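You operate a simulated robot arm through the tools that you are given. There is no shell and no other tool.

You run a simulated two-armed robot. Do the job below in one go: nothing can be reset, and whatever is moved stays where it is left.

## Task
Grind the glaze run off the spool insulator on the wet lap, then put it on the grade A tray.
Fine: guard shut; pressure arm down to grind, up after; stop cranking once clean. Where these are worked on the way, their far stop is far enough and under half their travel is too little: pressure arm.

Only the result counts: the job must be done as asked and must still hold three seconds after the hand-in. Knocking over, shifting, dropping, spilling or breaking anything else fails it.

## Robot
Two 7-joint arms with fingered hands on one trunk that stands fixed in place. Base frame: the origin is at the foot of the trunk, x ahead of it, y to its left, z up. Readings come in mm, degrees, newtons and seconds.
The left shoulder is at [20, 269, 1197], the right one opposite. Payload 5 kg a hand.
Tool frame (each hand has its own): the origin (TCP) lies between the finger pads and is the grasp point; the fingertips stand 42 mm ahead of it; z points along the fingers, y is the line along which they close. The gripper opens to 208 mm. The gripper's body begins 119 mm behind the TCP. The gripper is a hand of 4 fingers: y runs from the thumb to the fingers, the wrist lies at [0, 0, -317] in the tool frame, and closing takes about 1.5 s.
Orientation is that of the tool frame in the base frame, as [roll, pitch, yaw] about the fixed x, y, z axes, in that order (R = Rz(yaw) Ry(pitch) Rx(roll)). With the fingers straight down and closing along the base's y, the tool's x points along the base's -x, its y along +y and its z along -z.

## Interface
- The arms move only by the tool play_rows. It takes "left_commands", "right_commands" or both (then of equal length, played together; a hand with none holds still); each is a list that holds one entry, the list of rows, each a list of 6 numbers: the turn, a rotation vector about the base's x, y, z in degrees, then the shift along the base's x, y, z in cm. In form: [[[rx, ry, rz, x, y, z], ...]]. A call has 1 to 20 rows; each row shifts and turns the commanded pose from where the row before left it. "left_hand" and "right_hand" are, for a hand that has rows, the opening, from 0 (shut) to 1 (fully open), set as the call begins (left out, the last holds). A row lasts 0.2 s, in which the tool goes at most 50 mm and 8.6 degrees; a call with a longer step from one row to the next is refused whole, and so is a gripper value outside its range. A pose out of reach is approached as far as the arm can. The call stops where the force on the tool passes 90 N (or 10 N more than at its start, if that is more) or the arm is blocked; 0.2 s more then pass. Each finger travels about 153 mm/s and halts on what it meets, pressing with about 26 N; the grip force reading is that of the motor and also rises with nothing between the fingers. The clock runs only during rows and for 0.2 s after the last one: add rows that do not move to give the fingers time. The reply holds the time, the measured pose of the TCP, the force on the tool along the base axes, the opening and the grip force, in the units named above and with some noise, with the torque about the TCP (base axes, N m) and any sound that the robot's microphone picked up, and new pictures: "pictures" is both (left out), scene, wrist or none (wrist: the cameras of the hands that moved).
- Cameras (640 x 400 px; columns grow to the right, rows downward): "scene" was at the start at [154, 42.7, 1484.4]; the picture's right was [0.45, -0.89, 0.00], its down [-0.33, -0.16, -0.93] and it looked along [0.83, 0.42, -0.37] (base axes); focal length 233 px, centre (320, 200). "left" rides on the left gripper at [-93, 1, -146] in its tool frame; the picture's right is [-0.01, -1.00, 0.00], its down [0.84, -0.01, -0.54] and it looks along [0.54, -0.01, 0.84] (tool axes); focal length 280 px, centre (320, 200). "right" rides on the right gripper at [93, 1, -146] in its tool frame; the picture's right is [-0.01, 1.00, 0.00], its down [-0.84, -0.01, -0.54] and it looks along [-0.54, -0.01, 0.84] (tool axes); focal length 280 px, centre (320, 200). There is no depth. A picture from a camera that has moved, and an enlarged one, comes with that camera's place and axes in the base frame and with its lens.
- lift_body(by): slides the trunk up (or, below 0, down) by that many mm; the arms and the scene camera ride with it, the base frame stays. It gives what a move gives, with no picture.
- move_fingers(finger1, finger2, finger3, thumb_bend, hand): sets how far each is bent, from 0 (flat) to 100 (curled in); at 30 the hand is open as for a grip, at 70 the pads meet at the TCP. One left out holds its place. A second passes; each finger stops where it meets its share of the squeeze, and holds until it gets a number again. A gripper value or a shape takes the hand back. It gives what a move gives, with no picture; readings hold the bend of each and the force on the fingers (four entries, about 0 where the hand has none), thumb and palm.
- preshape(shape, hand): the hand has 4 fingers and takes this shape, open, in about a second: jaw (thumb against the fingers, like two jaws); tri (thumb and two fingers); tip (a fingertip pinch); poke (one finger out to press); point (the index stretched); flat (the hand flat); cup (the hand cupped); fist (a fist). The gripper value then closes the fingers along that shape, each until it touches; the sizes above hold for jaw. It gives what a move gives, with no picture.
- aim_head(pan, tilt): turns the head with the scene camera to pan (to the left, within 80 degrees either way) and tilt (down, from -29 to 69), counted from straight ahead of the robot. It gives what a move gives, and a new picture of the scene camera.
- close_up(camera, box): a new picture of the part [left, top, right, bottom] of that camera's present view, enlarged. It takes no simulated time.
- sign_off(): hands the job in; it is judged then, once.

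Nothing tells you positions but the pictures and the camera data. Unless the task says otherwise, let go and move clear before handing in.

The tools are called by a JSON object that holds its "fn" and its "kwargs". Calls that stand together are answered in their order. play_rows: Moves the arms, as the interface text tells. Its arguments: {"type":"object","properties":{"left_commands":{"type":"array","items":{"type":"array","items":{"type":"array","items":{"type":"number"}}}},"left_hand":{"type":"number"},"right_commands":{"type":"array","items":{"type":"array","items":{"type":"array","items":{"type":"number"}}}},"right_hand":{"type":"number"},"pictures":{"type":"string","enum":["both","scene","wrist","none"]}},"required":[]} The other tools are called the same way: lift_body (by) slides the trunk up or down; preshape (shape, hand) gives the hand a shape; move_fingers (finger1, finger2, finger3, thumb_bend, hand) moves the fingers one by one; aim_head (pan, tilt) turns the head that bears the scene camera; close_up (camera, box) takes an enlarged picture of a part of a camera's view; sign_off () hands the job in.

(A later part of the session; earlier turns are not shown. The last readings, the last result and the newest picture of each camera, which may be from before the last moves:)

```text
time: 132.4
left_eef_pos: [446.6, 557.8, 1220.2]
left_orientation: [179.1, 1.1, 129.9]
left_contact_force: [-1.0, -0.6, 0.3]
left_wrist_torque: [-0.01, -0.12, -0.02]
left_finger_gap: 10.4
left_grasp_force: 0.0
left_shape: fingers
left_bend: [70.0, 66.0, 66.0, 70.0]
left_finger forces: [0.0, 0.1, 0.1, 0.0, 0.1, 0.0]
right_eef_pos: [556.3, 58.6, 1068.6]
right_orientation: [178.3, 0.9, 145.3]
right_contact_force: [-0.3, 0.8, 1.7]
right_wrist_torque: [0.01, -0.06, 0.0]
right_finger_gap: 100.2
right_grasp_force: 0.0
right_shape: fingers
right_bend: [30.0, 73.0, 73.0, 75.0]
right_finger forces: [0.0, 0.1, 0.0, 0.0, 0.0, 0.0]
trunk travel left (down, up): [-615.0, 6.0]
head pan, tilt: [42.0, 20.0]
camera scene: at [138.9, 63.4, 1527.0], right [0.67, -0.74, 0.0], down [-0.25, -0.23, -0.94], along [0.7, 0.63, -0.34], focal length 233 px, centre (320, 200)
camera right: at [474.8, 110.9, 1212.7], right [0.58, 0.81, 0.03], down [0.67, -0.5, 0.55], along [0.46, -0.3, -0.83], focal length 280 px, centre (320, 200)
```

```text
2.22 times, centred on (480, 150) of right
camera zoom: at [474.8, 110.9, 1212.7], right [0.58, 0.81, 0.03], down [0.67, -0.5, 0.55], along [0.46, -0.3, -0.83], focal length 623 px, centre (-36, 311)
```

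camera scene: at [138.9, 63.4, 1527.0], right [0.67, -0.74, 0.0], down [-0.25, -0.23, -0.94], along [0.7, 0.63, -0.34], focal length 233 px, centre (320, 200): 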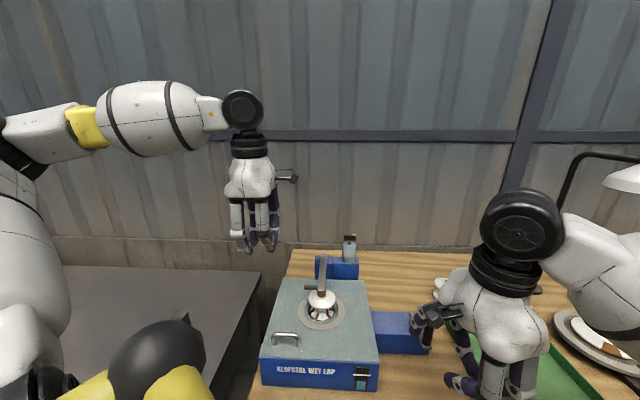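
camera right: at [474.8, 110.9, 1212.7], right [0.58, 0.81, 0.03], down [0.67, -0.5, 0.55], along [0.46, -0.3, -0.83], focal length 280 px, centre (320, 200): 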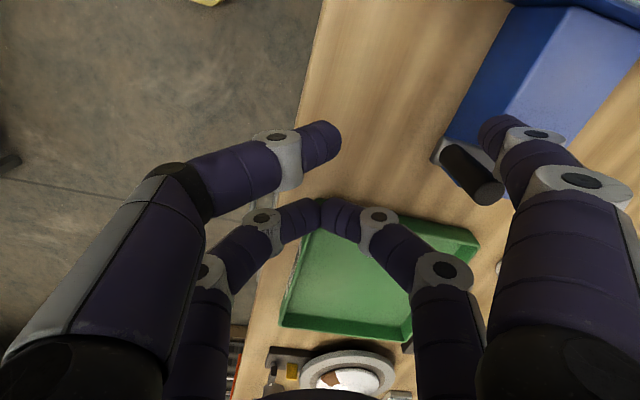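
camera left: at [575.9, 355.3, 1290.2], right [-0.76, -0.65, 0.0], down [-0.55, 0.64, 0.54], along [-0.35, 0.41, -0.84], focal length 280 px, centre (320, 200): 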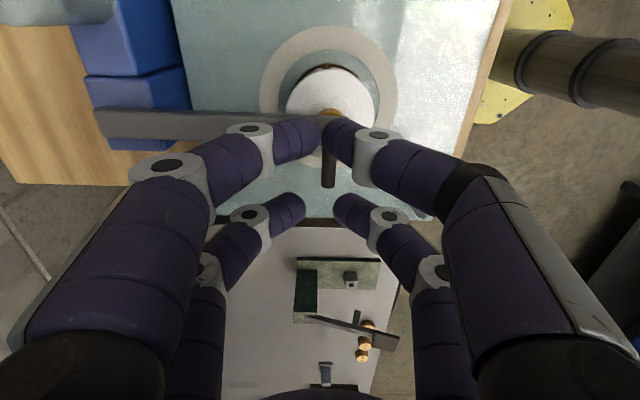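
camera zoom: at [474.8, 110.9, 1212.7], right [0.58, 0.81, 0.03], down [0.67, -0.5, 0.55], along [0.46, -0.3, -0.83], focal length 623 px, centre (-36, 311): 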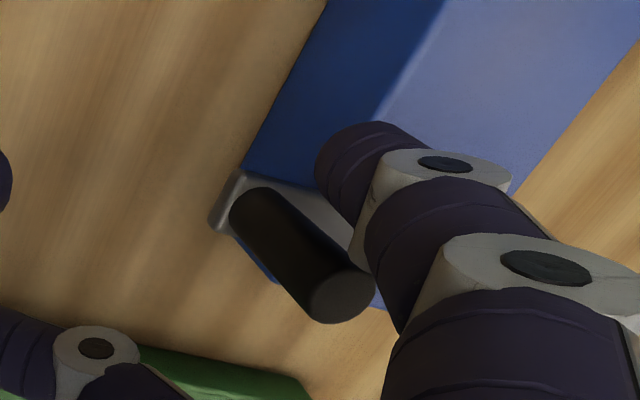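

Finger1 sits right behind the knob for a counter-clockwise turn. I'll push the first part of a turn in 10° steps.

{"fn": "play_rows", "kwargs": {"right_commands": [[[0, 0, 0, 0.9, -1.25, 0], [0, 0, 0, 0.85, -1.26, 0], [0, 0, 0, 1.05, -1.09, 0], [0, 0, 0, 1.23, -0.89, 0], [0, 0, 0, 1.36, -0.66, 0], [0, 0, 0, 1.46, -0.42, 0]]], "pictures": "both"}}

{"fn": "close_up", "kwargs": {"camera": "scene", "box": [360, 270, 460, 370]}}

{"fn": "close_up", "kwargs": {"camera": "scene", "box": [270, 250, 370, 340]}}

```text
time: 133.8
left_eef_pos: [447.5, 559.0, 1220.6]
left_orientation: [179.2, 0.9, 129.9]
left_contact_force: [0.1, 0.0, -0.2]
left_wrist_torque: [0.04, 0.06, 0.0]
left_finger_gap: 10.4
left_grasp_force: 0.0
left_shape: fingers
left_bend: [70.0, 66.0, 66.0, 70.0]
left_finger forces: [0.1, 0.0, 0.1, 0.1, 0.0, 0.0]
right_eef_pos: [621.6, 1.6, 1065.7]
right_orientation: [178.1, 0.9, 145.2]
right_contact_force: [-0.1, -0.1, -0.3]
right_wrist_torque: [0.0, 0.04, 0.02]
right_finger_gap: 100.7
right_grasp_force: 0.2
right_shape: fingers
right_bend: [30.0, 73.0, 73.0, 75.0]
right_finger forces: [0.0, 0.0, 0.0, 0.0, 0.0, 0.0]
trunk travel left (down, up): [-615.0, 6.0]
head pan, tilt: [42.0, 20.0]
camera scene: at [140.1, 63.1, 1526.8], right [0.67, -0.74, 0.0], down [-0.25, -0.23, -0.94], along [0.7, 0.63, -0.34], focal length 233 px, centre (320, 200)
camera right: at [541.5, 53.6, 1210.9], right [0.58, 0.81, 0.03], down [0.67, -0.5, 0.55], along [0.46, -0.3, -0.83], focal length 280 px, centre (320, 200)
```

scene: 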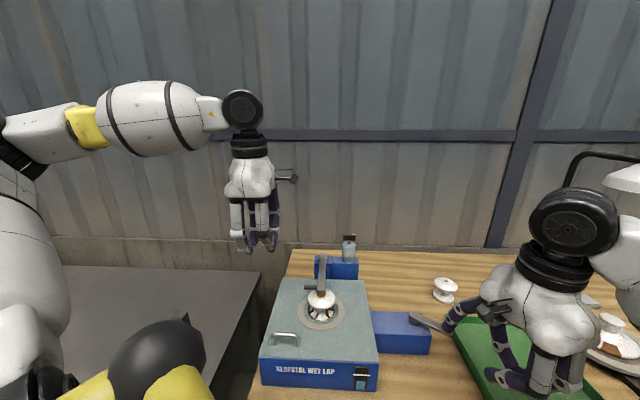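
right: 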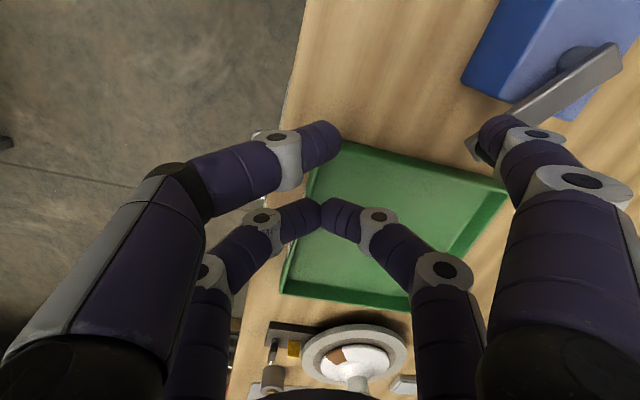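

```text
4.00 times, centred on (410, 320) of scene
camera zoom: at [140.1, 63.1, 1526.8], right [0.67, -0.74, 0.0], down [-0.25, -0.23, -0.94], along [0.7, 0.63, -0.34], focal length 931 px, centre (-40, -280)
```

zoom: 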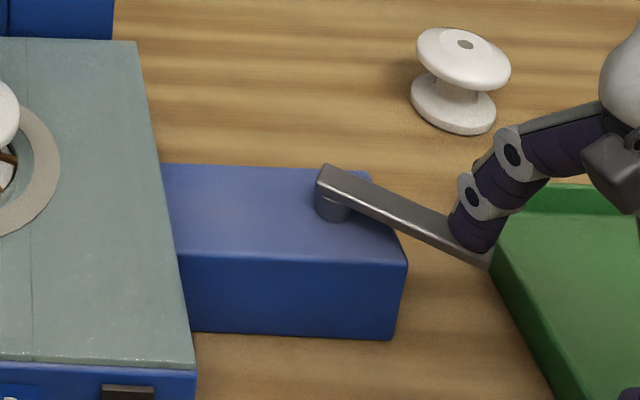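

```text
4.44 times, centred on (320, 295) of scene
camera zoom: at [140.1, 63.1, 1526.8], right [0.67, -0.74, 0.0], down [-0.25, -0.23, -0.94], along [0.7, 0.63, -0.34], focal length 1034 px, centre (320, -222)
```

zoom: 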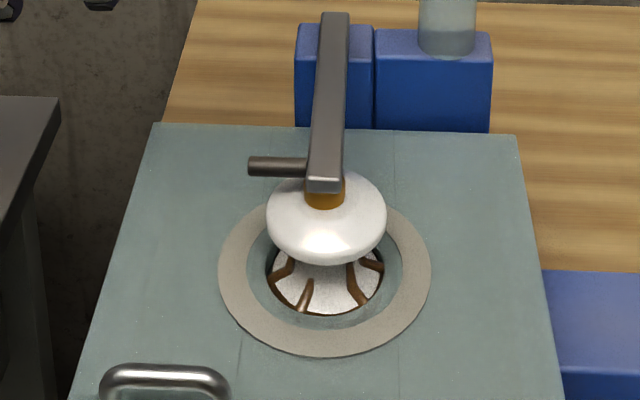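

The crank turns very easily. I'll continue around the circle and keep checking the glaze.

{"fn": "play_rows", "kwargs": {"right_commands": [[[0, 0, 0, 1.43, -0.13, 0], [0, 0, 0, 1.51, 0.11, 0], [0, 0, 0, 1.47, 0.36, 0], [0, 0, 0, 1.39, 0.62, 0], [0, 0, 0, 1.26, 0.85, 0], [0, 0, 0, 1.09, 1.05, 0], [0, 0, 0, 0.89, 1.23, 0], [0, 0, 0, 0.66, 1.36, 0], [0, 0, 0, 0.42, 1.46, 0], [0, 0, 0, 0.16, 1.51, 0]]], "pictures": "scene"}}

{"fn": "close_up", "kwargs": {"camera": "scene", "box": [360, 250, 480, 360]}}

{"fn": "close_up", "kwargs": {"camera": "scene", "box": [290, 270, 350, 330]}}

```text
time: 136.0
left_eef_pos: [448.2, 559.4, 1219.2]
left_orientation: [179.1, 1.1, 129.9]
left_contact_force: [0.4, 0.6, -0.4]
left_wrist_torque: [-0.08, -0.02, 0.01]
left_finger_gap: 10.5
left_grasp_force: 0.1
left_shape: fingers
left_bend: [70.0, 66.0, 66.0, 70.0]
left_finger forces: [0.1, 0.0, 0.1, 0.0, 0.0, 0.1]
right_eef_pos: [723.2, 88.2, 1069.2]
right_orientation: [178.2, 0.9, 145.2]
right_contact_force: [0.6, -0.2, -0.3]
right_wrist_torque: [-0.01, -0.01, -0.01]
right_finger_gap: 99.9
right_grasp_force: 0.1
right_shape: fingers
right_bend: [30.0, 73.0, 73.0, 75.0]
right_finger forces: [0.0, 0.0, 0.1, 0.1, 0.0, 0.0]
trunk travel left (down, up): [-615.0, 6.0]
head pan, tilt: [42.0, 20.0]
camera scene: at [139.6, 63.8, 1526.8], right [0.67, -0.74, 0.0], down [-0.25, -0.23, -0.94], along [0.7, 0.63, -0.34], focal length 233 px, centre (320, 200)
```

scene: 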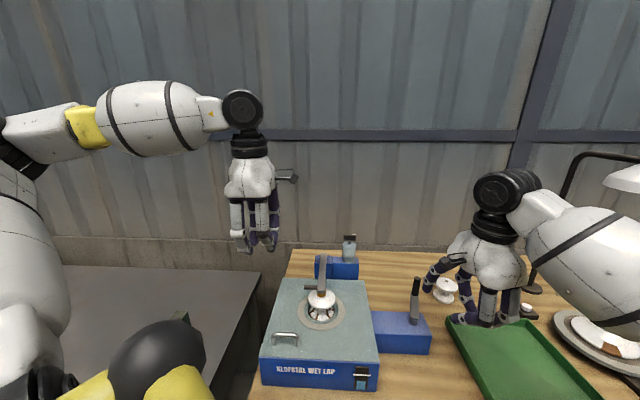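

```text
3.64 times, centred on (420, 305) of scene
camera zoom: at [139.6, 63.8, 1526.8], right [0.67, -0.74, 0.0], down [-0.25, -0.23, -0.94], along [0.7, 0.63, -0.34], focal length 846 px, centre (-44, -182)
```

zoom: 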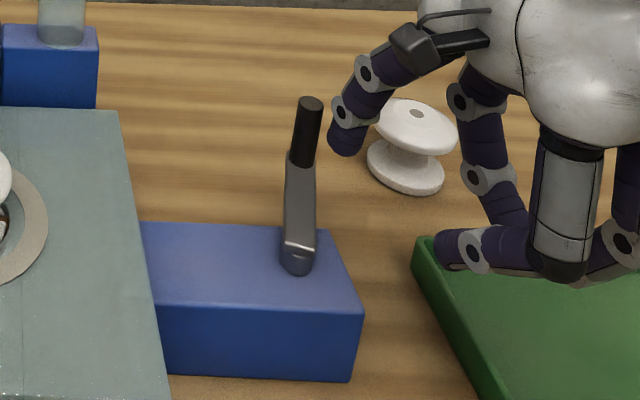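

```text
6.67 times, centred on (320, 300) of scene
camera zoom: at [139.6, 63.8, 1526.8], right [0.67, -0.74, 0.0], down [-0.25, -0.23, -0.94], along [0.7, 0.63, -0.34], focal length 1551 px, centre (320, -467)
```

zoom: 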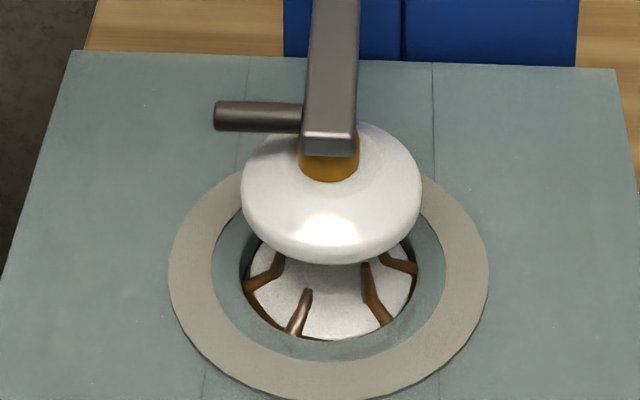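

The crank follows, and the glaze is still there. I'll continue through the rest of the turn.

{"fn": "play_rows", "kwargs": {"right_commands": [[[0, 0, 0, -0.11, 1.51, 0], [0, 0, 0, -0.36, 1.47, 0], [0, 0, 0, -0.62, 1.39, 0], [0, 0, 0, -0.85, 1.26, 0], [0, 0, 0, -1.05, 1.09, 0], [0, 0, 0, -1.23, 0.89, 0], [0, 0, 0, -1.36, 0.66, 0], [0, 0, 0, -1.46, 0.42, 0], [0, 0, 0, -1.51, 0.15, 0]]], "pictures": "scene"}}

{"fn": "close_up", "kwargs": {"camera": "scene", "box": [340, 250, 460, 360]}}

{"fn": "close_up", "kwargs": {"camera": "scene", "box": [290, 270, 350, 330]}}

```text
time: 138.0
left_eef_pos: [446.2, 558.4, 1219.4]
left_orientation: [179.1, 1.0, 129.9]
left_contact_force: [-0.1, -0.1, 0.5]
left_wrist_torque: [0.0, -0.03, -0.01]
left_finger_gap: 10.3
left_grasp_force: 0.1
left_shape: fingers
left_bend: [70.0, 66.0, 66.0, 70.0]
left_finger forces: [0.0, 0.0, 0.0, 0.0, 0.0, 0.1]
right_eef_pos: [638.7, 176.1, 1069.2]
right_orientation: [178.3, 1.0, 145.1]
right_contact_force: [-0.7, -0.3, 0.6]
right_wrist_torque: [0.01, -0.02, 0.0]
right_finger_gap: 100.4
right_grasp_force: 0.1
right_shape: fingers
right_bend: [30.0, 73.0, 73.0, 75.0]
right_finger forces: [0.0, 0.0, 0.0, 0.0, 0.0, 0.0]
trunk travel left (down, up): [-615.0, 6.0]
head pan, tilt: [42.0, 20.0]
camera scene: at [139.3, 63.3, 1526.9], right [0.67, -0.74, 0.0], down [-0.25, -0.23, -0.94], along [0.7, 0.63, -0.34], focal length 233 px, centre (320, 200)
```

scene: 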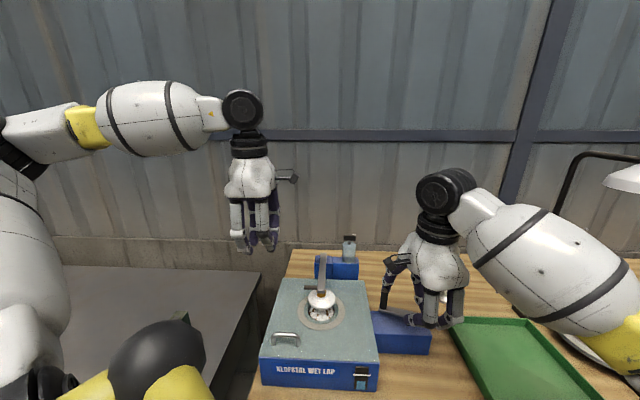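

```text
3.64 times, centred on (400, 305) of scene
camera zoom: at [139.3, 63.3, 1526.9], right [0.67, -0.74, 0.0], down [-0.25, -0.23, -0.94], along [0.7, 0.63, -0.34], focal length 846 px, centre (29, -182)
```

zoom: 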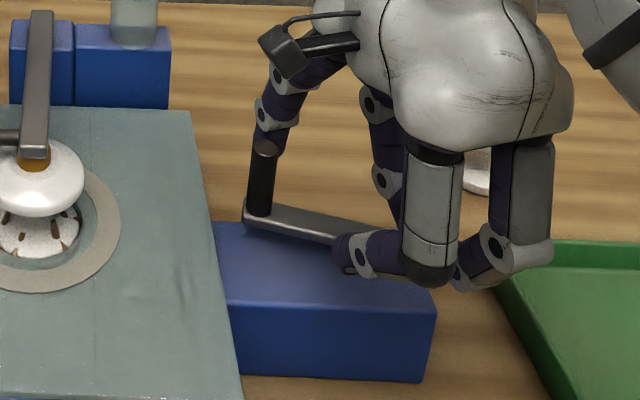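

```text
6.67 times, centred on (320, 300) of scene
camera zoom: at [139.3, 63.3, 1526.9], right [0.67, -0.74, 0.0], down [-0.25, -0.23, -0.94], along [0.7, 0.63, -0.34], focal length 1551 px, centre (320, -467)
```

zoom: 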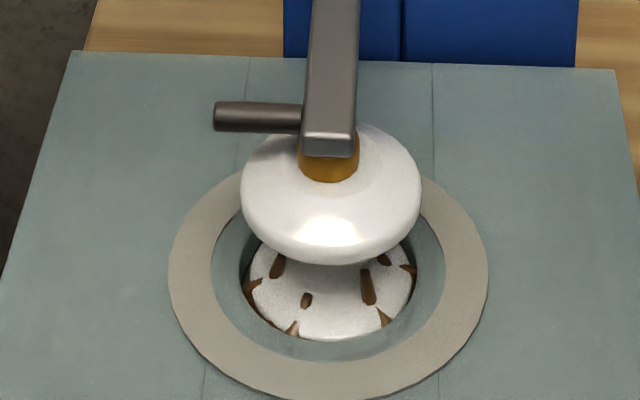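

The glaze is wearing away: the drips are already broken up. I'll continue in shorter stretches and check each time.

{"fn": "play_rows", "kwargs": {"right_commands": [[[0, 0, 0, -1.51, -0.11, 0], [0, 0, 0, -1.47, -0.36, 0], [0, 0, 0, -1.39, -0.62, 0], [0, 0, 0, -1.26, -0.85, 0], [0, 0, 0, -1.09, -1.05, 0], [0, 0, 0, -0.89, -1.23, 0]]], "pictures": "none"}}

{"fn": "close_up", "kwargs": {"camera": "scene", "box": [290, 270, 350, 330]}}

{"fn": "close_up", "kwargs": {"camera": "scene", "box": [340, 250, 460, 360]}}

```text
time: 139.4
left_eef_pos: [447.3, 557.7, 1220.2]
left_orientation: [179.1, 0.9, 129.9]
left_contact_force: [-0.1, 0.0, 0.2]
left_wrist_torque: [0.03, -0.03, -0.01]
left_finger_gap: 10.6
left_grasp_force: 0.0
left_shape: fingers
left_bend: [70.0, 66.0, 66.0, 70.0]
left_finger forces: [0.0, 0.0, 0.0, 0.0, 0.0, 0.0]
right_eef_pos: [563.8, 133.0, 1067.6]
right_orientation: [178.2, 0.8, 145.2]
right_contact_force: [-1.3, -0.2, 0.5]
right_wrist_torque: [0.02, -0.01, 0.01]
right_finger_gap: 101.1
right_grasp_force: 0.0
right_shape: fingers
right_bend: [30.0, 73.0, 73.0, 75.0]
right_finger forces: [0.0, 0.0, 0.0, 0.0, 0.0, 0.0]
trunk travel left (down, up): [-615.0, 6.0]
head pan, tilt: [42.0, 20.0]
```

```text
6.67 times, centred on (320, 300) of scene
camera zoom: at [139.4, 62.9, 1527.0], right [0.67, -0.74, 0.0], down [-0.25, -0.23, -0.94], along [0.7, 0.63, -0.34], focal length 1551 px, centre (320, -467)
```

zoom: 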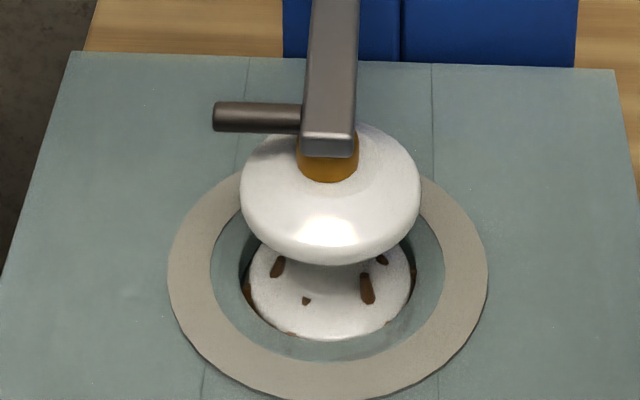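

```text
3.64 times, centred on (400, 305) of scene
camera zoom: at [139.4, 62.9, 1527.0], right [0.67, -0.74, 0.0], down [-0.25, -0.23, -0.94], along [0.7, 0.63, -0.34], focal length 846 px, centre (29, -182)
```

zoom: 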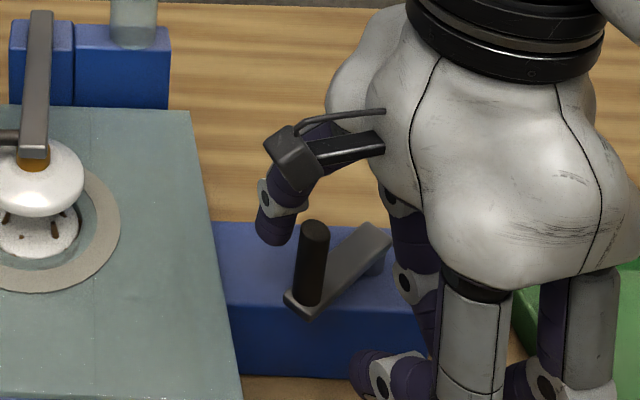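

Only a few specks are left. I'll turn a little at a time now.

{"fn": "play_rows", "kwargs": {"right_commands": [[[0, 0, 0, -0.66, -1.36, 0], [0, 0, 0, -0.42, -1.46, 0]]], "pictures": "none"}}

{"fn": "close_up", "kwargs": {"camera": "scene", "box": [300, 280, 345, 325]}}

```text
time: 140.0
left_eef_pos: [447.7, 558.6, 1219.9]
left_orientation: [179.2, 0.9, 130.0]
left_contact_force: [0.9, -0.1, -0.1]
left_wrist_torque: [0.0, 0.03, 0.0]
left_finger_gap: 10.6
left_grasp_force: 0.1
left_shape: fingers
left_bend: [70.0, 66.0, 66.0, 70.0]
left_finger forces: [0.0, 0.0, 0.0, 0.1, 0.0, 0.0]
right_eef_pos: [552.5, 105.9, 1066.9]
right_orientation: [178.2, 0.9, 145.2]
right_contact_force: [0.0, 0.0, -0.8]
right_wrist_torque: [0.03, 0.01, 0.01]
right_finger_gap: 100.9
right_grasp_force: 0.1
right_shape: fingers
right_bend: [30.0, 73.0, 73.0, 75.0]
right_finger forces: [0.0, 0.0, 0.0, 0.0, 0.0, 0.0]
trunk travel left (down, up): [-615.0, 6.0]
head pan, tilt: [42.0, 20.0]
```

```text
8.89 times, centred on (322, 302) of scene
camera zoom: at [139.8, 62.9, 1526.9], right [0.67, -0.74, 0.0], down [-0.25, -0.23, -0.94], along [0.7, 0.63, -0.34], focal length 2068 px, centre (298, -711)
```

zoom: 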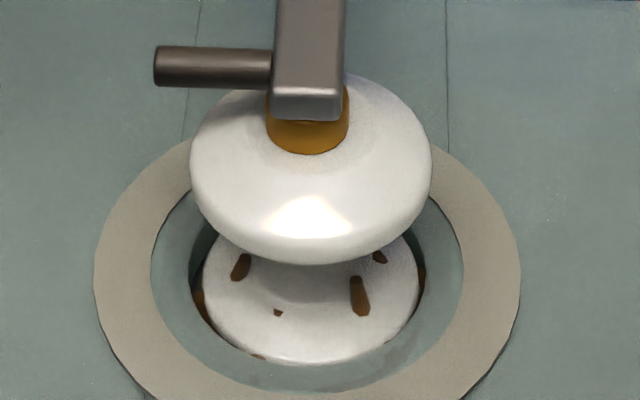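

Still a few specks. Another 30°.

{"fn": "play_rows", "kwargs": {"right_commands": [[[0, 0, 0, -0.16, -1.51, 0], [0, 0, 0, 0.11, -1.51, 0], [0, 0, 0, 0.36, -1.47, 0]]], "pictures": "none"}}

{"fn": "close_up", "kwargs": {"camera": "scene", "box": [300, 280, 345, 325]}}

{"fn": "close_up", "kwargs": {"camera": "scene", "box": [340, 250, 460, 360]}}

```text
time: 140.8
left_eef_pos: [447.0, 558.0, 1219.8]
left_orientation: [179.1, 0.9, 129.8]
left_contact_force: [0.5, -0.3, 0.1]
left_wrist_torque: [0.07, -0.02, 0.02]
left_finger_gap: 10.4
left_grasp_force: 0.0
left_shape: fingers
left_bend: [70.0, 66.0, 66.0, 70.0]
left_finger forces: [0.0, 0.0, 0.0, 0.0, 0.0, 0.0]
right_eef_pos: [556.4, 56.9, 1068.6]
right_orientation: [178.1, 0.8, 145.1]
right_contact_force: [-0.2, -0.4, -1.0]
right_wrist_torque: [0.05, -0.01, 0.0]
right_finger_gap: 101.0
right_grasp_force: 0.1
right_shape: fingers
right_bend: [30.0, 73.0, 73.0, 75.0]
right_finger forces: [0.1, 0.0, 0.1, 0.0, 0.0, 0.0]
trunk travel left (down, up): [-615.0, 6.0]
head pan, tilt: [42.0, 20.0]
```

```text
8.89 times, centred on (322, 302) of scene
camera zoom: at [139.8, 62.6, 1526.9], right [0.67, -0.74, 0.0], down [-0.25, -0.23, -0.94], along [0.7, 0.63, -0.34], focal length 2068 px, centre (298, -711)
```

zoom: 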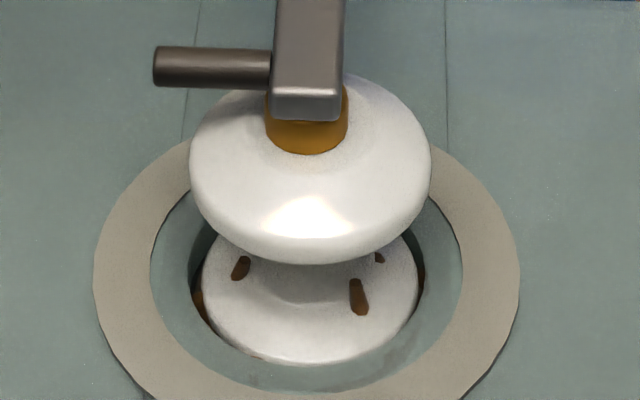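

```text
3.64 times, centred on (400, 305) of scene
camera zoom: at [139.8, 62.6, 1526.9], right [0.67, -0.74, 0.0], down [-0.25, -0.23, -0.94], along [0.7, 0.63, -0.34], focal length 846 px, centre (29, -182)
```

zoom: 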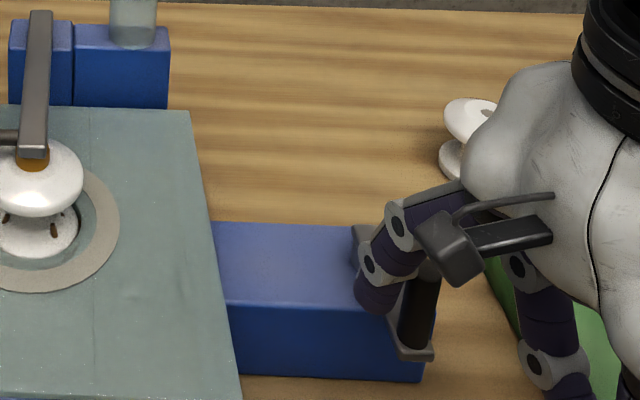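

Three specks and a bit at the rim remain. Another 30°.

{"fn": "play_rows", "kwargs": {"right_commands": [[[0, 0, 0, 0.62, -1.39, 0], [0, 0, 0, 0.85, -1.26, 0], [0, 0, 0, 1.05, -1.09, 0]]], "pictures": "none"}}

{"fn": "close_up", "kwargs": {"camera": "scene", "box": [300, 280, 345, 325]}}

```text
time: 141.6
left_eef_pos: [446.8, 558.7, 1219.4]
left_orientation: [179.1, 1.0, 130.0]
left_contact_force: [0.8, -0.1, -0.2]
left_wrist_torque: [0.06, 0.02, 0.0]
left_finger_gap: 10.3
left_grasp_force: 0.0
left_shape: fingers
left_bend: [70.0, 66.0, 66.0, 70.0]
left_finger forces: [0.0, 0.0, 0.0, 0.1, 0.0, 0.1]
right_eef_pos: [583.1, 19.7, 1067.1]
right_orientation: [178.1, 1.0, 145.1]
right_contact_force: [1.1, -0.6, -1.0]
right_wrist_torque: [0.05, 0.05, 0.0]
right_finger_gap: 101.2
right_grasp_force: 0.0
right_shape: fingers
right_bend: [30.0, 73.0, 73.0, 75.0]
right_finger forces: [0.0, 0.0, 0.0, 0.0, 0.0, 0.0]
trunk travel left (down, up): [-615.0, 6.0]
head pan, tilt: [42.0, 20.0]
```

```text
8.89 times, centred on (322, 302) of scene
camera zoom: at [139.7, 62.7, 1526.9], right [0.67, -0.74, 0.0], down [-0.25, -0.23, -0.94], along [0.7, 0.63, -0.34], focal length 2068 px, centre (298, -711)
```

zoom: 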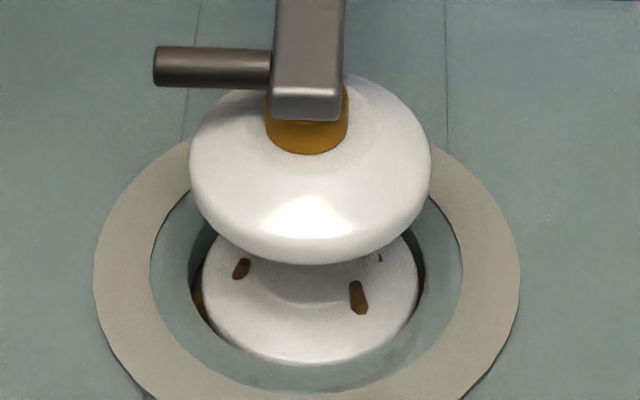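

Shrinking steadily. Another 30–40°.

{"fn": "play_rows", "kwargs": {"right_commands": [[[0, 0, 0, 1.23, -0.89, 0], [0, 0, 0, 1.36, -0.66, 0], [0, 0, 0, 1.46, -0.42, 0], [0, 0, 0, 1.5, -0.14, 0]]], "pictures": "none"}}

{"fn": "close_up", "kwargs": {"camera": "scene", "box": [300, 280, 345, 325]}}

{"fn": "close_up", "kwargs": {"camera": "scene", "box": [360, 250, 480, 360]}}

```text
time: 142.6
left_eef_pos: [447.2, 558.9, 1219.7]
left_orientation: [179.2, 1.0, 129.9]
left_contact_force: [-0.1, 0.1, -0.8]
left_wrist_torque: [0.01, -0.01, -0.02]
left_finger_gap: 10.4
left_grasp_force: 0.0
left_shape: fingers
left_bend: [70.0, 66.0, 66.0, 70.0]
left_finger forces: [0.0, 0.0, 0.0, 0.0, 0.0, 0.0]
right_eef_pos: [637.6, 2.7, 1067.9]
right_orientation: [178.1, 0.9, 145.2]
right_contact_force: [0.6, 0.0, -0.2]
right_wrist_torque: [-0.04, 0.0, 0.0]
right_finger_gap: 100.6
right_grasp_force: 0.1
right_shape: fingers
right_bend: [30.0, 73.0, 73.0, 75.0]
right_finger forces: [0.0, 0.0, 0.0, 0.0, 0.0, 0.1]
trunk travel left (down, up): [-615.0, 6.0]
head pan, tilt: [42.0, 20.0]
```

```text
8.89 times, centred on (322, 302) of scene
camera zoom: at [139.7, 63.5, 1526.8], right [0.67, -0.74, 0.0], down [-0.25, -0.23, -0.94], along [0.7, 0.63, -0.34], focal length 2068 px, centre (298, -711)
```

zoom: 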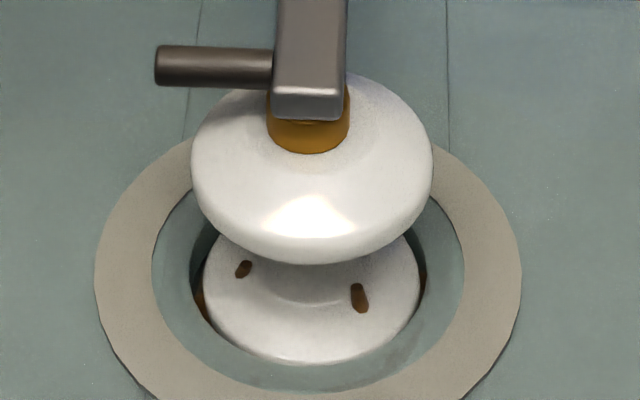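

```text
3.64 times, centred on (420, 305) of scene
camera zoom: at [139.7, 63.5, 1526.8], right [0.67, -0.74, 0.0], down [-0.25, -0.23, -0.94], along [0.7, 0.63, -0.34], focal length 846 px, centre (-44, -182)
```

zoom: 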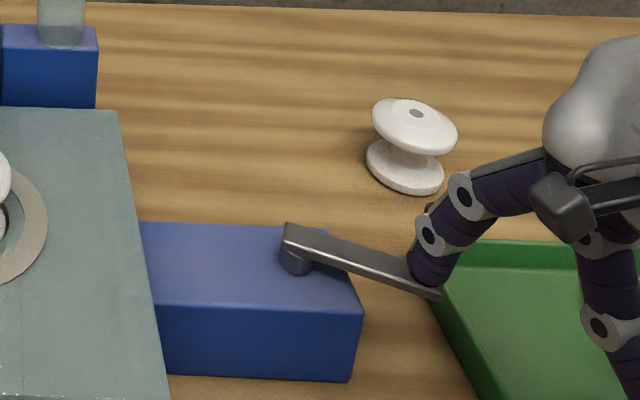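

Two specks and traces at the rim remain. Continue 40°.

{"fn": "play_rows", "kwargs": {"right_commands": [[[0, 0, 0, 1.5, 0.11, 0], [0, 0, 0, 1.47, 0.36, 0], [0, 0, 0, 1.39, 0.62, 0], [0, 0, 0, 1.26, 0.85, 0]]], "pictures": "none"}}

{"fn": "close_up", "kwargs": {"camera": "scene", "box": [300, 280, 345, 325]}}

```text
time: 143.6
left_eef_pos: [447.9, 558.7, 1220.3]
left_orientation: [179.2, 0.9, 129.9]
left_contact_force: [0.1, 0.7, -0.5]
left_wrist_torque: [0.0, 0.02, 0.04]
left_finger_gap: 10.6
left_grasp_force: 0.1
left_shape: fingers
left_bend: [70.0, 66.0, 66.0, 70.0]
left_finger forces: [0.0, 0.1, 0.1, 0.0, 0.0, 0.0]
right_eef_pos: [694.0, 20.7, 1067.1]
right_orientation: [178.2, 1.0, 145.2]
right_contact_force: [0.3, 0.3, 1.3]
right_wrist_torque: [0.01, 0.02, 0.0]
right_finger_gap: 100.1
right_grasp_force: 0.0
right_shape: fingers
right_bend: [30.0, 73.0, 73.0, 75.0]
right_finger forces: [0.0, 0.0, 0.1, 0.0, 0.0, 0.0]
trunk travel left (down, up): [-615.0, 6.0]
head pan, tilt: [42.0, 20.0]
```

```text
8.89 times, centred on (322, 302) of scene
camera zoom: at [139.7, 63.3, 1526.9], right [0.67, -0.74, 0.0], down [-0.25, -0.23, -0.94], along [0.7, 0.63, -0.34], focal length 2068 px, centre (298, -711)
```

zoom: 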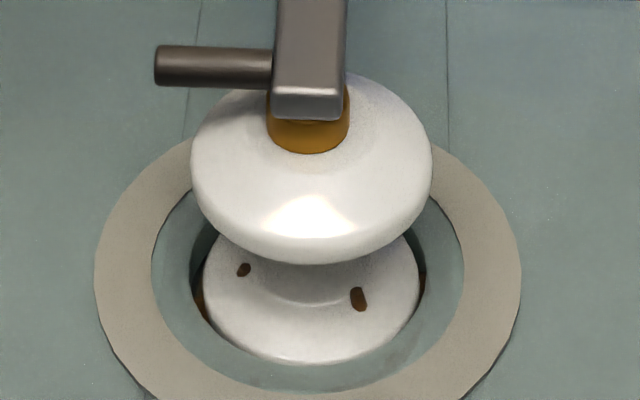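

{"fn": "play_rows", "kwargs": {"right_commands": [[[0, 0, 0, 1.09, 1.05, 0], [0, 0, 0, 0.89, 1.23, 0], [0, 0, 0, 0.66, 1.36, 0], [0, 0, 0, 0.42, 1.46, 0]]], "pictures": "none"}}

{"fn": "close_up", "kwargs": {"camera": "scene", "box": [300, 280, 345, 325]}}

{"fn": "close_up", "kwargs": {"camera": "scene", "box": [360, 250, 480, 360]}}

```text
time: 144.6
left_eef_pos: [446.9, 558.8, 1218.3]
left_orientation: [179.1, 1.0, 130.0]
left_contact_force: [0.3, -0.2, -0.6]
left_wrist_torque: [-0.05, 0.01, 0.0]
left_finger_gap: 10.5
left_grasp_force: 0.1
left_shape: fingers
left_bend: [70.0, 66.0, 66.0, 70.0]
left_finger forces: [0.1, 0.0, 0.1, 0.1, 0.0, 0.0]
right_eef_pos: [723.3, 72.2, 1067.9]
right_orientation: [178.1, 0.9, 145.2]
right_contact_force: [0.1, -0.3, -0.6]
right_wrist_torque: [0.0, 0.0, -0.01]
right_finger_gap: 100.1
right_grasp_force: 0.0
right_shape: fingers
right_bend: [30.0, 73.0, 73.0, 75.0]
right_finger forces: [0.0, 0.0, 0.1, 0.0, 0.0, 0.0]
trunk travel left (down, up): [-615.0, 6.0]
head pan, tilt: [42.0, 20.0]
```

```text
8.89 times, centred on (322, 302) of scene
camera zoom: at [139.7, 63.6, 1526.8], right [0.67, -0.74, 0.0], down [-0.25, -0.23, -0.94], along [0.7, 0.63, -0.34], focal length 2068 px, centre (298, -711)
```

zoom: 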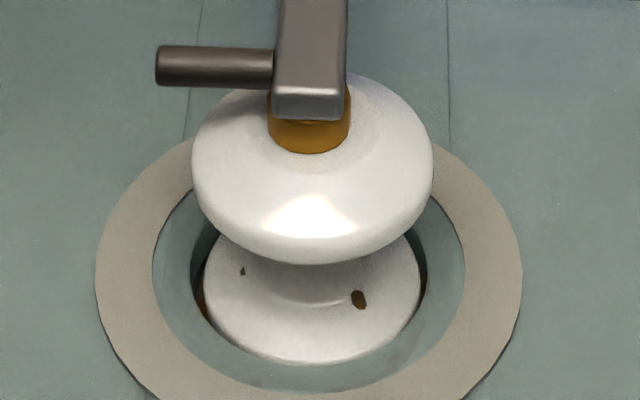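

```text
3.64 times, centred on (420, 305) of scene
camera zoom: at [139.7, 63.6, 1526.8], right [0.67, -0.74, 0.0], down [-0.25, -0.23, -0.94], along [0.7, 0.63, -0.34], focal length 846 px, centre (-44, -182)
```

zoom: 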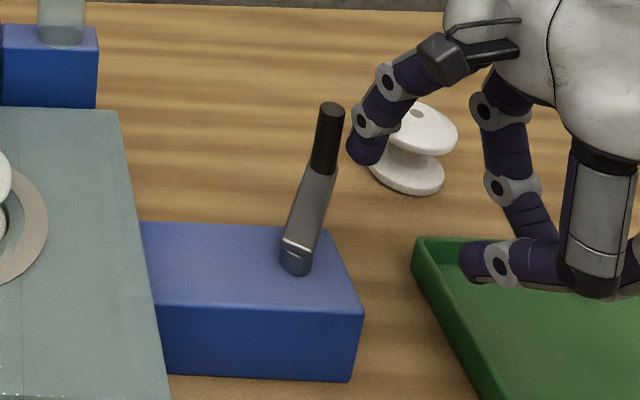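

Almost clean. Another 30°.

{"fn": "play_rows", "kwargs": {"right_commands": [[[0, 0, 0, 0.16, 1.51, 0], [0, 0, 0, -0.11, 1.51, 0], [0, 0, 0, -0.36, 1.47, 0]]], "pictures": "none"}}

{"fn": "close_up", "kwargs": {"camera": "scene", "box": [300, 280, 345, 325]}}

```text
time: 145.4
left_eef_pos: [446.5, 559.8, 1218.9]
left_orientation: [179.2, 1.0, 129.9]
left_contact_force: [-0.8, 0.0, 0.5]
left_wrist_torque: [-0.06, -0.03, 0.02]
left_finger_gap: 10.3
left_grasp_force: 0.1
left_shape: fingers
left_bend: [70.0, 66.0, 66.0, 70.0]
left_finger forces: [0.0, 0.0, 0.0, 0.0, 0.0, 0.1]
right_eef_pos: [721.0, 117.9, 1067.8]
right_orientation: [178.2, 0.9, 145.3]
right_contact_force: [0.0, 0.5, 0.4]
right_wrist_torque: [-0.07, 0.0, 0.04]
right_finger_gap: 100.2
right_grasp_force: 0.1
right_shape: fingers
right_bend: [30.0, 73.0, 73.0, 75.0]
right_finger forces: [0.0, 0.0, 0.0, 0.1, 0.0, 0.0]
trunk travel left (down, up): [-615.0, 6.0]
head pan, tilt: [42.0, 20.0]
```

```text
8.89 times, centred on (322, 302) of scene
camera zoom: at [139.5, 63.8, 1526.8], right [0.67, -0.74, 0.0], down [-0.25, -0.23, -0.94], along [0.7, 0.63, -0.34], focal length 2068 px, centre (298, -711)
```

zoom: 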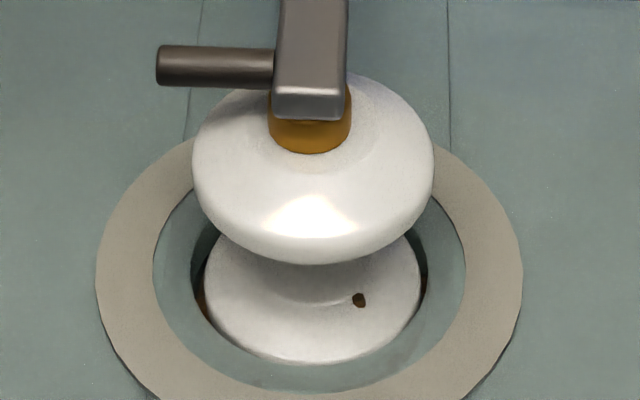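

One speck and a trace at the left rim remain. Another 30°.

{"fn": "play_rows", "kwargs": {"right_commands": [[[0, 0, 0, -0.62, 1.39, 0], [0, 0, 0, -0.85, 1.26, 0], [0, 0, 0, -1.05, 1.09, 0]]], "pictures": "none"}}

{"fn": "close_up", "kwargs": {"camera": "scene", "box": [300, 280, 345, 325]}}

```text
time: 146.2
left_eef_pos: [448.0, 559.1, 1219.0]
left_orientation: [179.2, 1.1, 129.9]
left_contact_force: [-0.4, 1.3, 1.1]
left_wrist_torque: [-0.05, 0.05, -0.02]
left_finger_gap: 10.4
left_grasp_force: 0.1
left_shape: fingers
left_bend: [70.0, 66.0, 66.0, 70.0]
left_finger forces: [0.1, 0.1, 0.0, 0.1, 0.1, 0.1]
right_eef_pos: [695.0, 153.8, 1065.9]
right_orientation: [178.2, 0.9, 145.3]
right_contact_force: [0.0, 0.5, 1.1]
right_wrist_torque: [-0.07, 0.03, 0.02]
right_finger_gap: 100.1
right_grasp_force: 0.2
right_shape: fingers
right_bend: [30.0, 73.0, 73.0, 75.0]
right_finger forces: [0.0, 0.1, 0.0, 0.0, 0.0, 0.1]
trunk travel left (down, up): [-615.0, 6.0]
head pan, tilt: [42.0, 20.0]
```

```text
8.89 times, centred on (322, 302) of scene
camera zoom: at [139.5, 63.6, 1526.9], right [0.67, -0.74, 0.0], down [-0.25, -0.23, -0.94], along [0.7, 0.63, -0.34], focal length 2068 px, centre (298, -711)
```

zoom: 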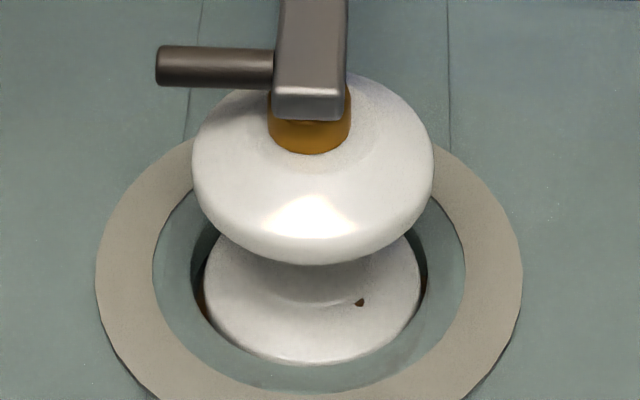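

Nearly gone. 20° more.

{"fn": "play_rows", "kwargs": {"right_commands": [[[0, 0, 0, -1.23, 0.89, 0], [0, 0, 0, -1.36, 0.66, 0]]], "pictures": "none"}}

{"fn": "close_up", "kwargs": {"camera": "scene", "box": [305, 290, 340, 320]}}

```text
time: 146.8
left_eef_pos: [446.4, 559.7, 1219.0]
left_orientation: [179.2, 1.0, 130.0]
left_contact_force: [-0.4, -0.3, 0.9]
left_wrist_torque: [-0.05, -0.03, -0.01]
left_finger_gap: 10.4
left_grasp_force: 0.1
left_shape: fingers
left_bend: [70.0, 66.0, 66.0, 70.0]
left_finger forces: [0.1, 0.0, 0.0, 0.0, 0.1, 0.0]
right_eef_pos: [669.6, 170.1, 1069.5]
right_orientation: [178.1, 0.8, 145.3]
right_contact_force: [-0.1, 0.5, 0.0]
right_wrist_torque: [-0.06, -0.03, 0.01]
right_finger_gap: 100.0
right_grasp_force: 0.1
right_shape: fingers
right_bend: [30.0, 73.0, 73.0, 75.0]
right_finger forces: [0.1, 0.0, 0.0, 0.0, 0.0, 0.0]
trunk travel left (down, up): [-615.0, 6.0]
head pan, tilt: [42.0, 20.0]
```

```text
13.33 times, centred on (322, 305) of scene
camera zoom: at [139.3, 63.5, 1526.9], right [0.67, -0.74, 0.0], down [-0.25, -0.23, -0.94], along [0.7, 0.63, -0.34], focal length 3102 px, centre (287, -1200)
```

zoom: 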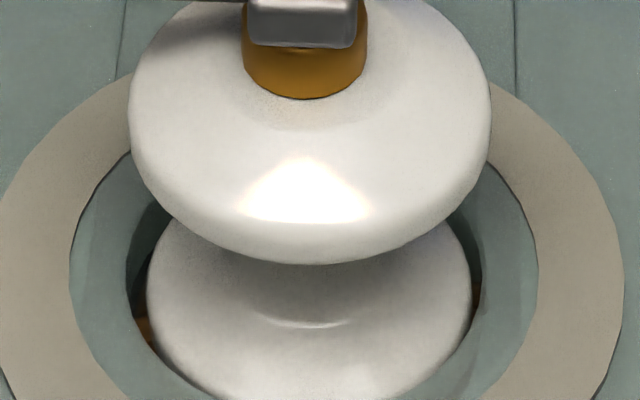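

The front looks clean, but I can see a trace of brown at the left rim. I need to see the back of the spool, so I'll turn the left hand to look at it from behind.

{"fn": "play_rows", "kwargs": {"left_commands": [[[0, 0, 8.3, 1, 0, 0], [0, 0, 8.3, 1, 0, 0], [0, 0, 8.3, 1, 0, 0], [0, 0, 8.3, 1, 0, 0], [0, 0, 8.3, 1, 0, 0], [0, 0, 8.3, 1, 0, 0], [0, 0, 8.3, 1, 0, 0], [0, 0, 8.3, 1, 0, -1], [0, 0, 8.3, 0.5, 0, -1]]], "pictures": "wrist"}}

```text
time: 148.8
left_eef_pos: [531.4, 561.1, 1202.7]
left_orientation: [179.1, 1.0, -155.3]
left_contact_force: [0.1, 0.2, 0.1]
left_wrist_torque: [0.01, 0.03, 0.03]
left_finger_gap: 10.4
left_grasp_force: 0.0
left_shape: fingers
left_bend: [70.0, 66.0, 66.0, 70.0]
left_finger forces: [0.0, 0.1, 0.1, 0.0, 0.0, 0.0]
right_eef_pos: [669.9, 168.6, 1067.5]
right_orientation: [178.2, 0.9, 145.2]
right_contact_force: [-0.3, -1.1, 0.1]
right_wrist_torque: [0.05, -0.02, -0.01]
right_finger_gap: 100.1
right_grasp_force: 0.1
right_shape: fingers
right_bend: [30.0, 73.0, 73.0, 75.0]
right_finger forces: [0.0, 0.1, 0.0, 0.0, 0.0, 0.1]
trunk travel left (down, up): [-615.0, 6.0]
head pan, tilt: [42.0, 20.0]
camera left: at [615.1, 597.3, 1350.0], right [0.43, -0.9, -0.02], down [-0.76, -0.37, 0.52], along [-0.48, -0.21, -0.85], focal length 280 px, centre (320, 200)
```

left: 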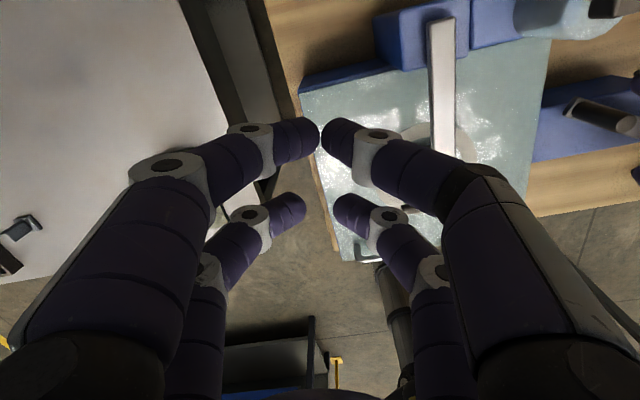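

The thumb hides the spool. I'll open the left hand to clear the view.

{"fn": "move_fingers", "kwargs": {"hand": "left", "finger1": 30, "finger2": 30, "finger3": 25, "thumb_bend": 25}}

{"fn": "close_up", "kwargs": {"camera": "left", "box": [0, 0, 640, 400]}}

{"fn": "close_up", "kwargs": {"camera": "left", "box": [370, 80, 490, 200]}}

```text
time: 149.8
left_eef_pos: [531.0, 559.6, 1202.8]
left_orientation: [179.2, 0.9, -155.4]
left_contact_force: [0.2, 0.0, -0.8]
left_wrist_torque: [0.0, 0.02, 0.04]
left_finger_gap: 226.7
left_grasp_force: 0.0
left_shape: fingers
left_bend: [30.0, 30.0, 25.0, 25.0]
left_finger forces: [0.1, 0.0, 0.0, 0.0, 0.0, 0.1]
right_eef_pos: [669.7, 169.7, 1068.9]
right_orientation: [178.2, 0.9, 145.2]
right_contact_force: [0.0, -0.2, 0.7]
right_wrist_torque: [-0.03, 0.02, 0.0]
right_finger_gap: 100.2
right_grasp_force: 0.0
right_shape: fingers
right_bend: [30.0, 73.0, 73.0, 75.0]
right_finger forces: [0.0, 0.0, 0.1, 0.0, 0.1, 0.0]
trunk travel left (down, up): [-615.0, 6.0]
head pan, tilt: [42.0, 20.0]
```

```text
1.00 times, centred on (320, 200) of left (not enlarged: the box is as wide or as high as the picture)
camera zoom: at [615.0, 597.7, 1349.8], right [0.43, -0.9, -0.01], down [-0.77, -0.37, 0.52], along [-0.48, -0.21, -0.85], focal length 280 px, centre (320, 200)
```

zoom: 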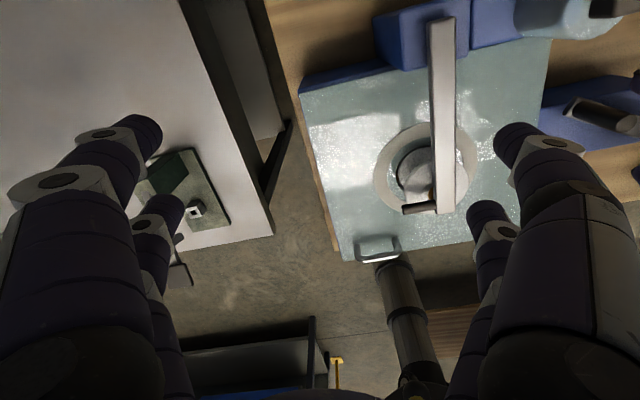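

```text
3.33 times, centred on (430, 140) of left
camera zoom: at [615.0, 597.7, 1349.8], right [0.43, -0.9, -0.01], down [-0.77, -0.37, 0.52], along [-0.48, -0.21, -0.85], focal length 935 px, centre (-47, 400)
```

zoom: 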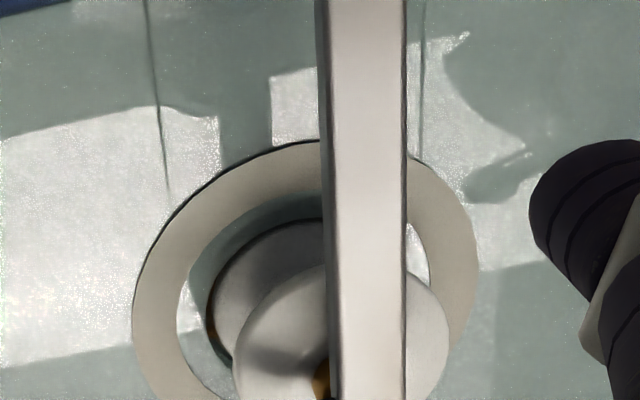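

{"fn": "close_up", "kwargs": {"camera": "left", "box": [385, 130, 445, 220]}}

{"fn": "close_up", "kwargs": {"camera": "scene", "box": [302, 288, 322, 312]}}

```text
4.44 times, centred on (415, 175) of left
camera zoom: at [615.0, 597.7, 1349.8], right [0.43, -0.9, -0.01], down [-0.77, -0.37, 0.52], along [-0.48, -0.21, -0.85], focal length 1246 px, centre (-102, 311)
```

zoom: 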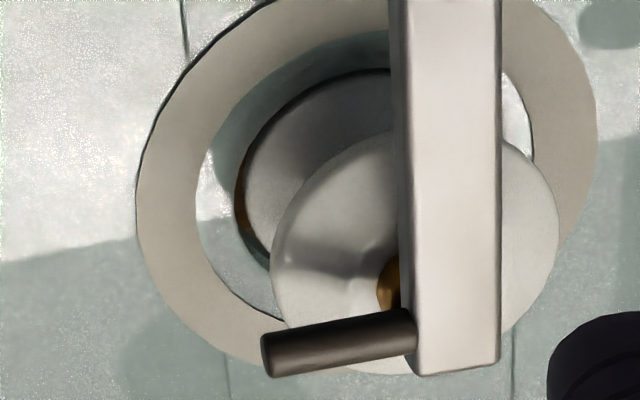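

```text
16.00 times, centred on (312, 300) of scene
camera zoom: at [139.7, 63.3, 1526.9], right [0.67, -0.74, 0.0], down [-0.25, -0.23, -0.94], along [0.7, 0.63, -0.34], focal length 3722 px, centre (448, -1400)
```

zoom: 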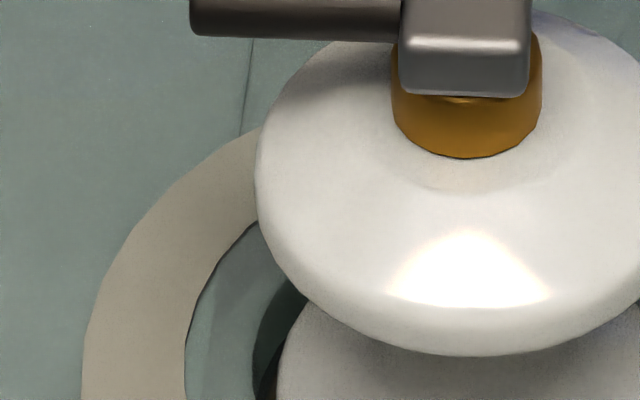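

A sliver of glaze remains on the left rim of the lower flange. I'll crank another 20° and look again.

{"fn": "play_rows", "kwargs": {"right_commands": [[[0, 0, 0, -1.46, 0.42, 0], [0, 0, 0, -1.51, 0.15, 0]]], "pictures": "none"}}

{"fn": "close_up", "kwargs": {"camera": "left", "box": [385, 130, 445, 190]}}

{"fn": "close_up", "kwargs": {"camera": "scene", "box": [305, 290, 340, 320]}}

```text
time: 150.4
left_eef_pos: [530.5, 559.7, 1202.7]
left_orientation: [179.2, 1.0, -155.4]
left_contact_force: [-0.8, 0.7, 0.4]
left_wrist_torque: [-0.02, -0.03, -0.02]
left_finger_gap: 226.8
left_grasp_force: 0.0
left_shape: fingers
left_bend: [30.0, 30.0, 25.0, 25.0]
left_finger forces: [0.0, 0.0, 0.0, 0.0, 0.0, 0.0]
right_eef_pos: [638.2, 174.3, 1069.0]
right_orientation: [178.2, 0.8, 145.1]
right_contact_force: [-1.2, 0.0, 0.1]
right_wrist_torque: [-0.02, -0.02, 0.04]
right_finger_gap: 101.1
right_grasp_force: 0.0
right_shape: fingers
right_bend: [30.0, 73.0, 73.0, 75.0]
right_finger forces: [0.1, 0.0, 0.0, 0.0, 0.1, 0.1]
trunk travel left (down, up): [-615.0, 6.0]
head pan, tilt: [42.0, 20.0]
```

```text
6.67 times, centred on (415, 160) of left
camera zoom: at [614.7, 597.5, 1350.1], right [0.43, -0.9, -0.01], down [-0.77, -0.37, 0.52], along [-0.48, -0.21, -0.85], focal length 1869 px, centre (-313, 467)
```

zoom: 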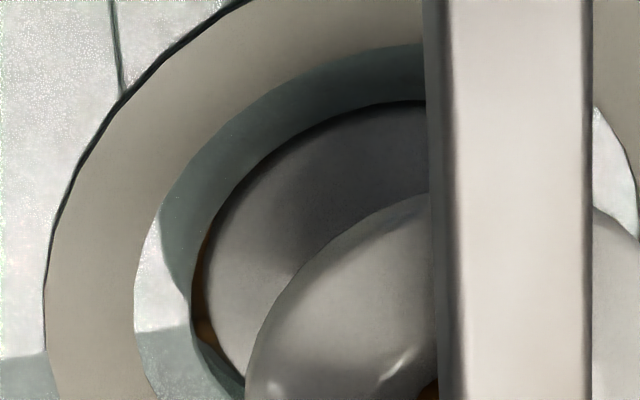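

```text
13.33 times, centred on (322, 305) of scene
camera zoom: at [139.3, 63.2, 1526.9], right [0.67, -0.74, 0.0], down [-0.25, -0.23, -0.94], along [0.7, 0.63, -0.34], focal length 3102 px, centre (287, -1200)
```

zoom: 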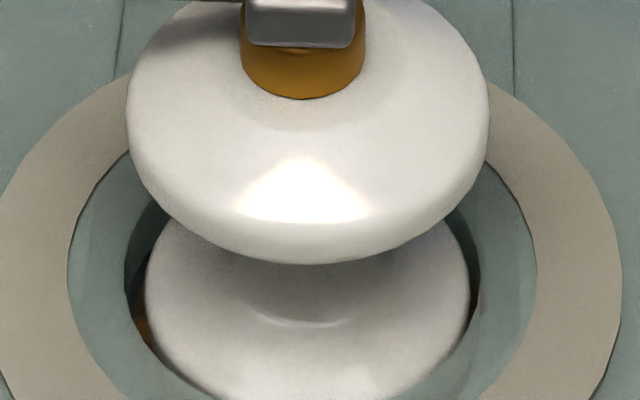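

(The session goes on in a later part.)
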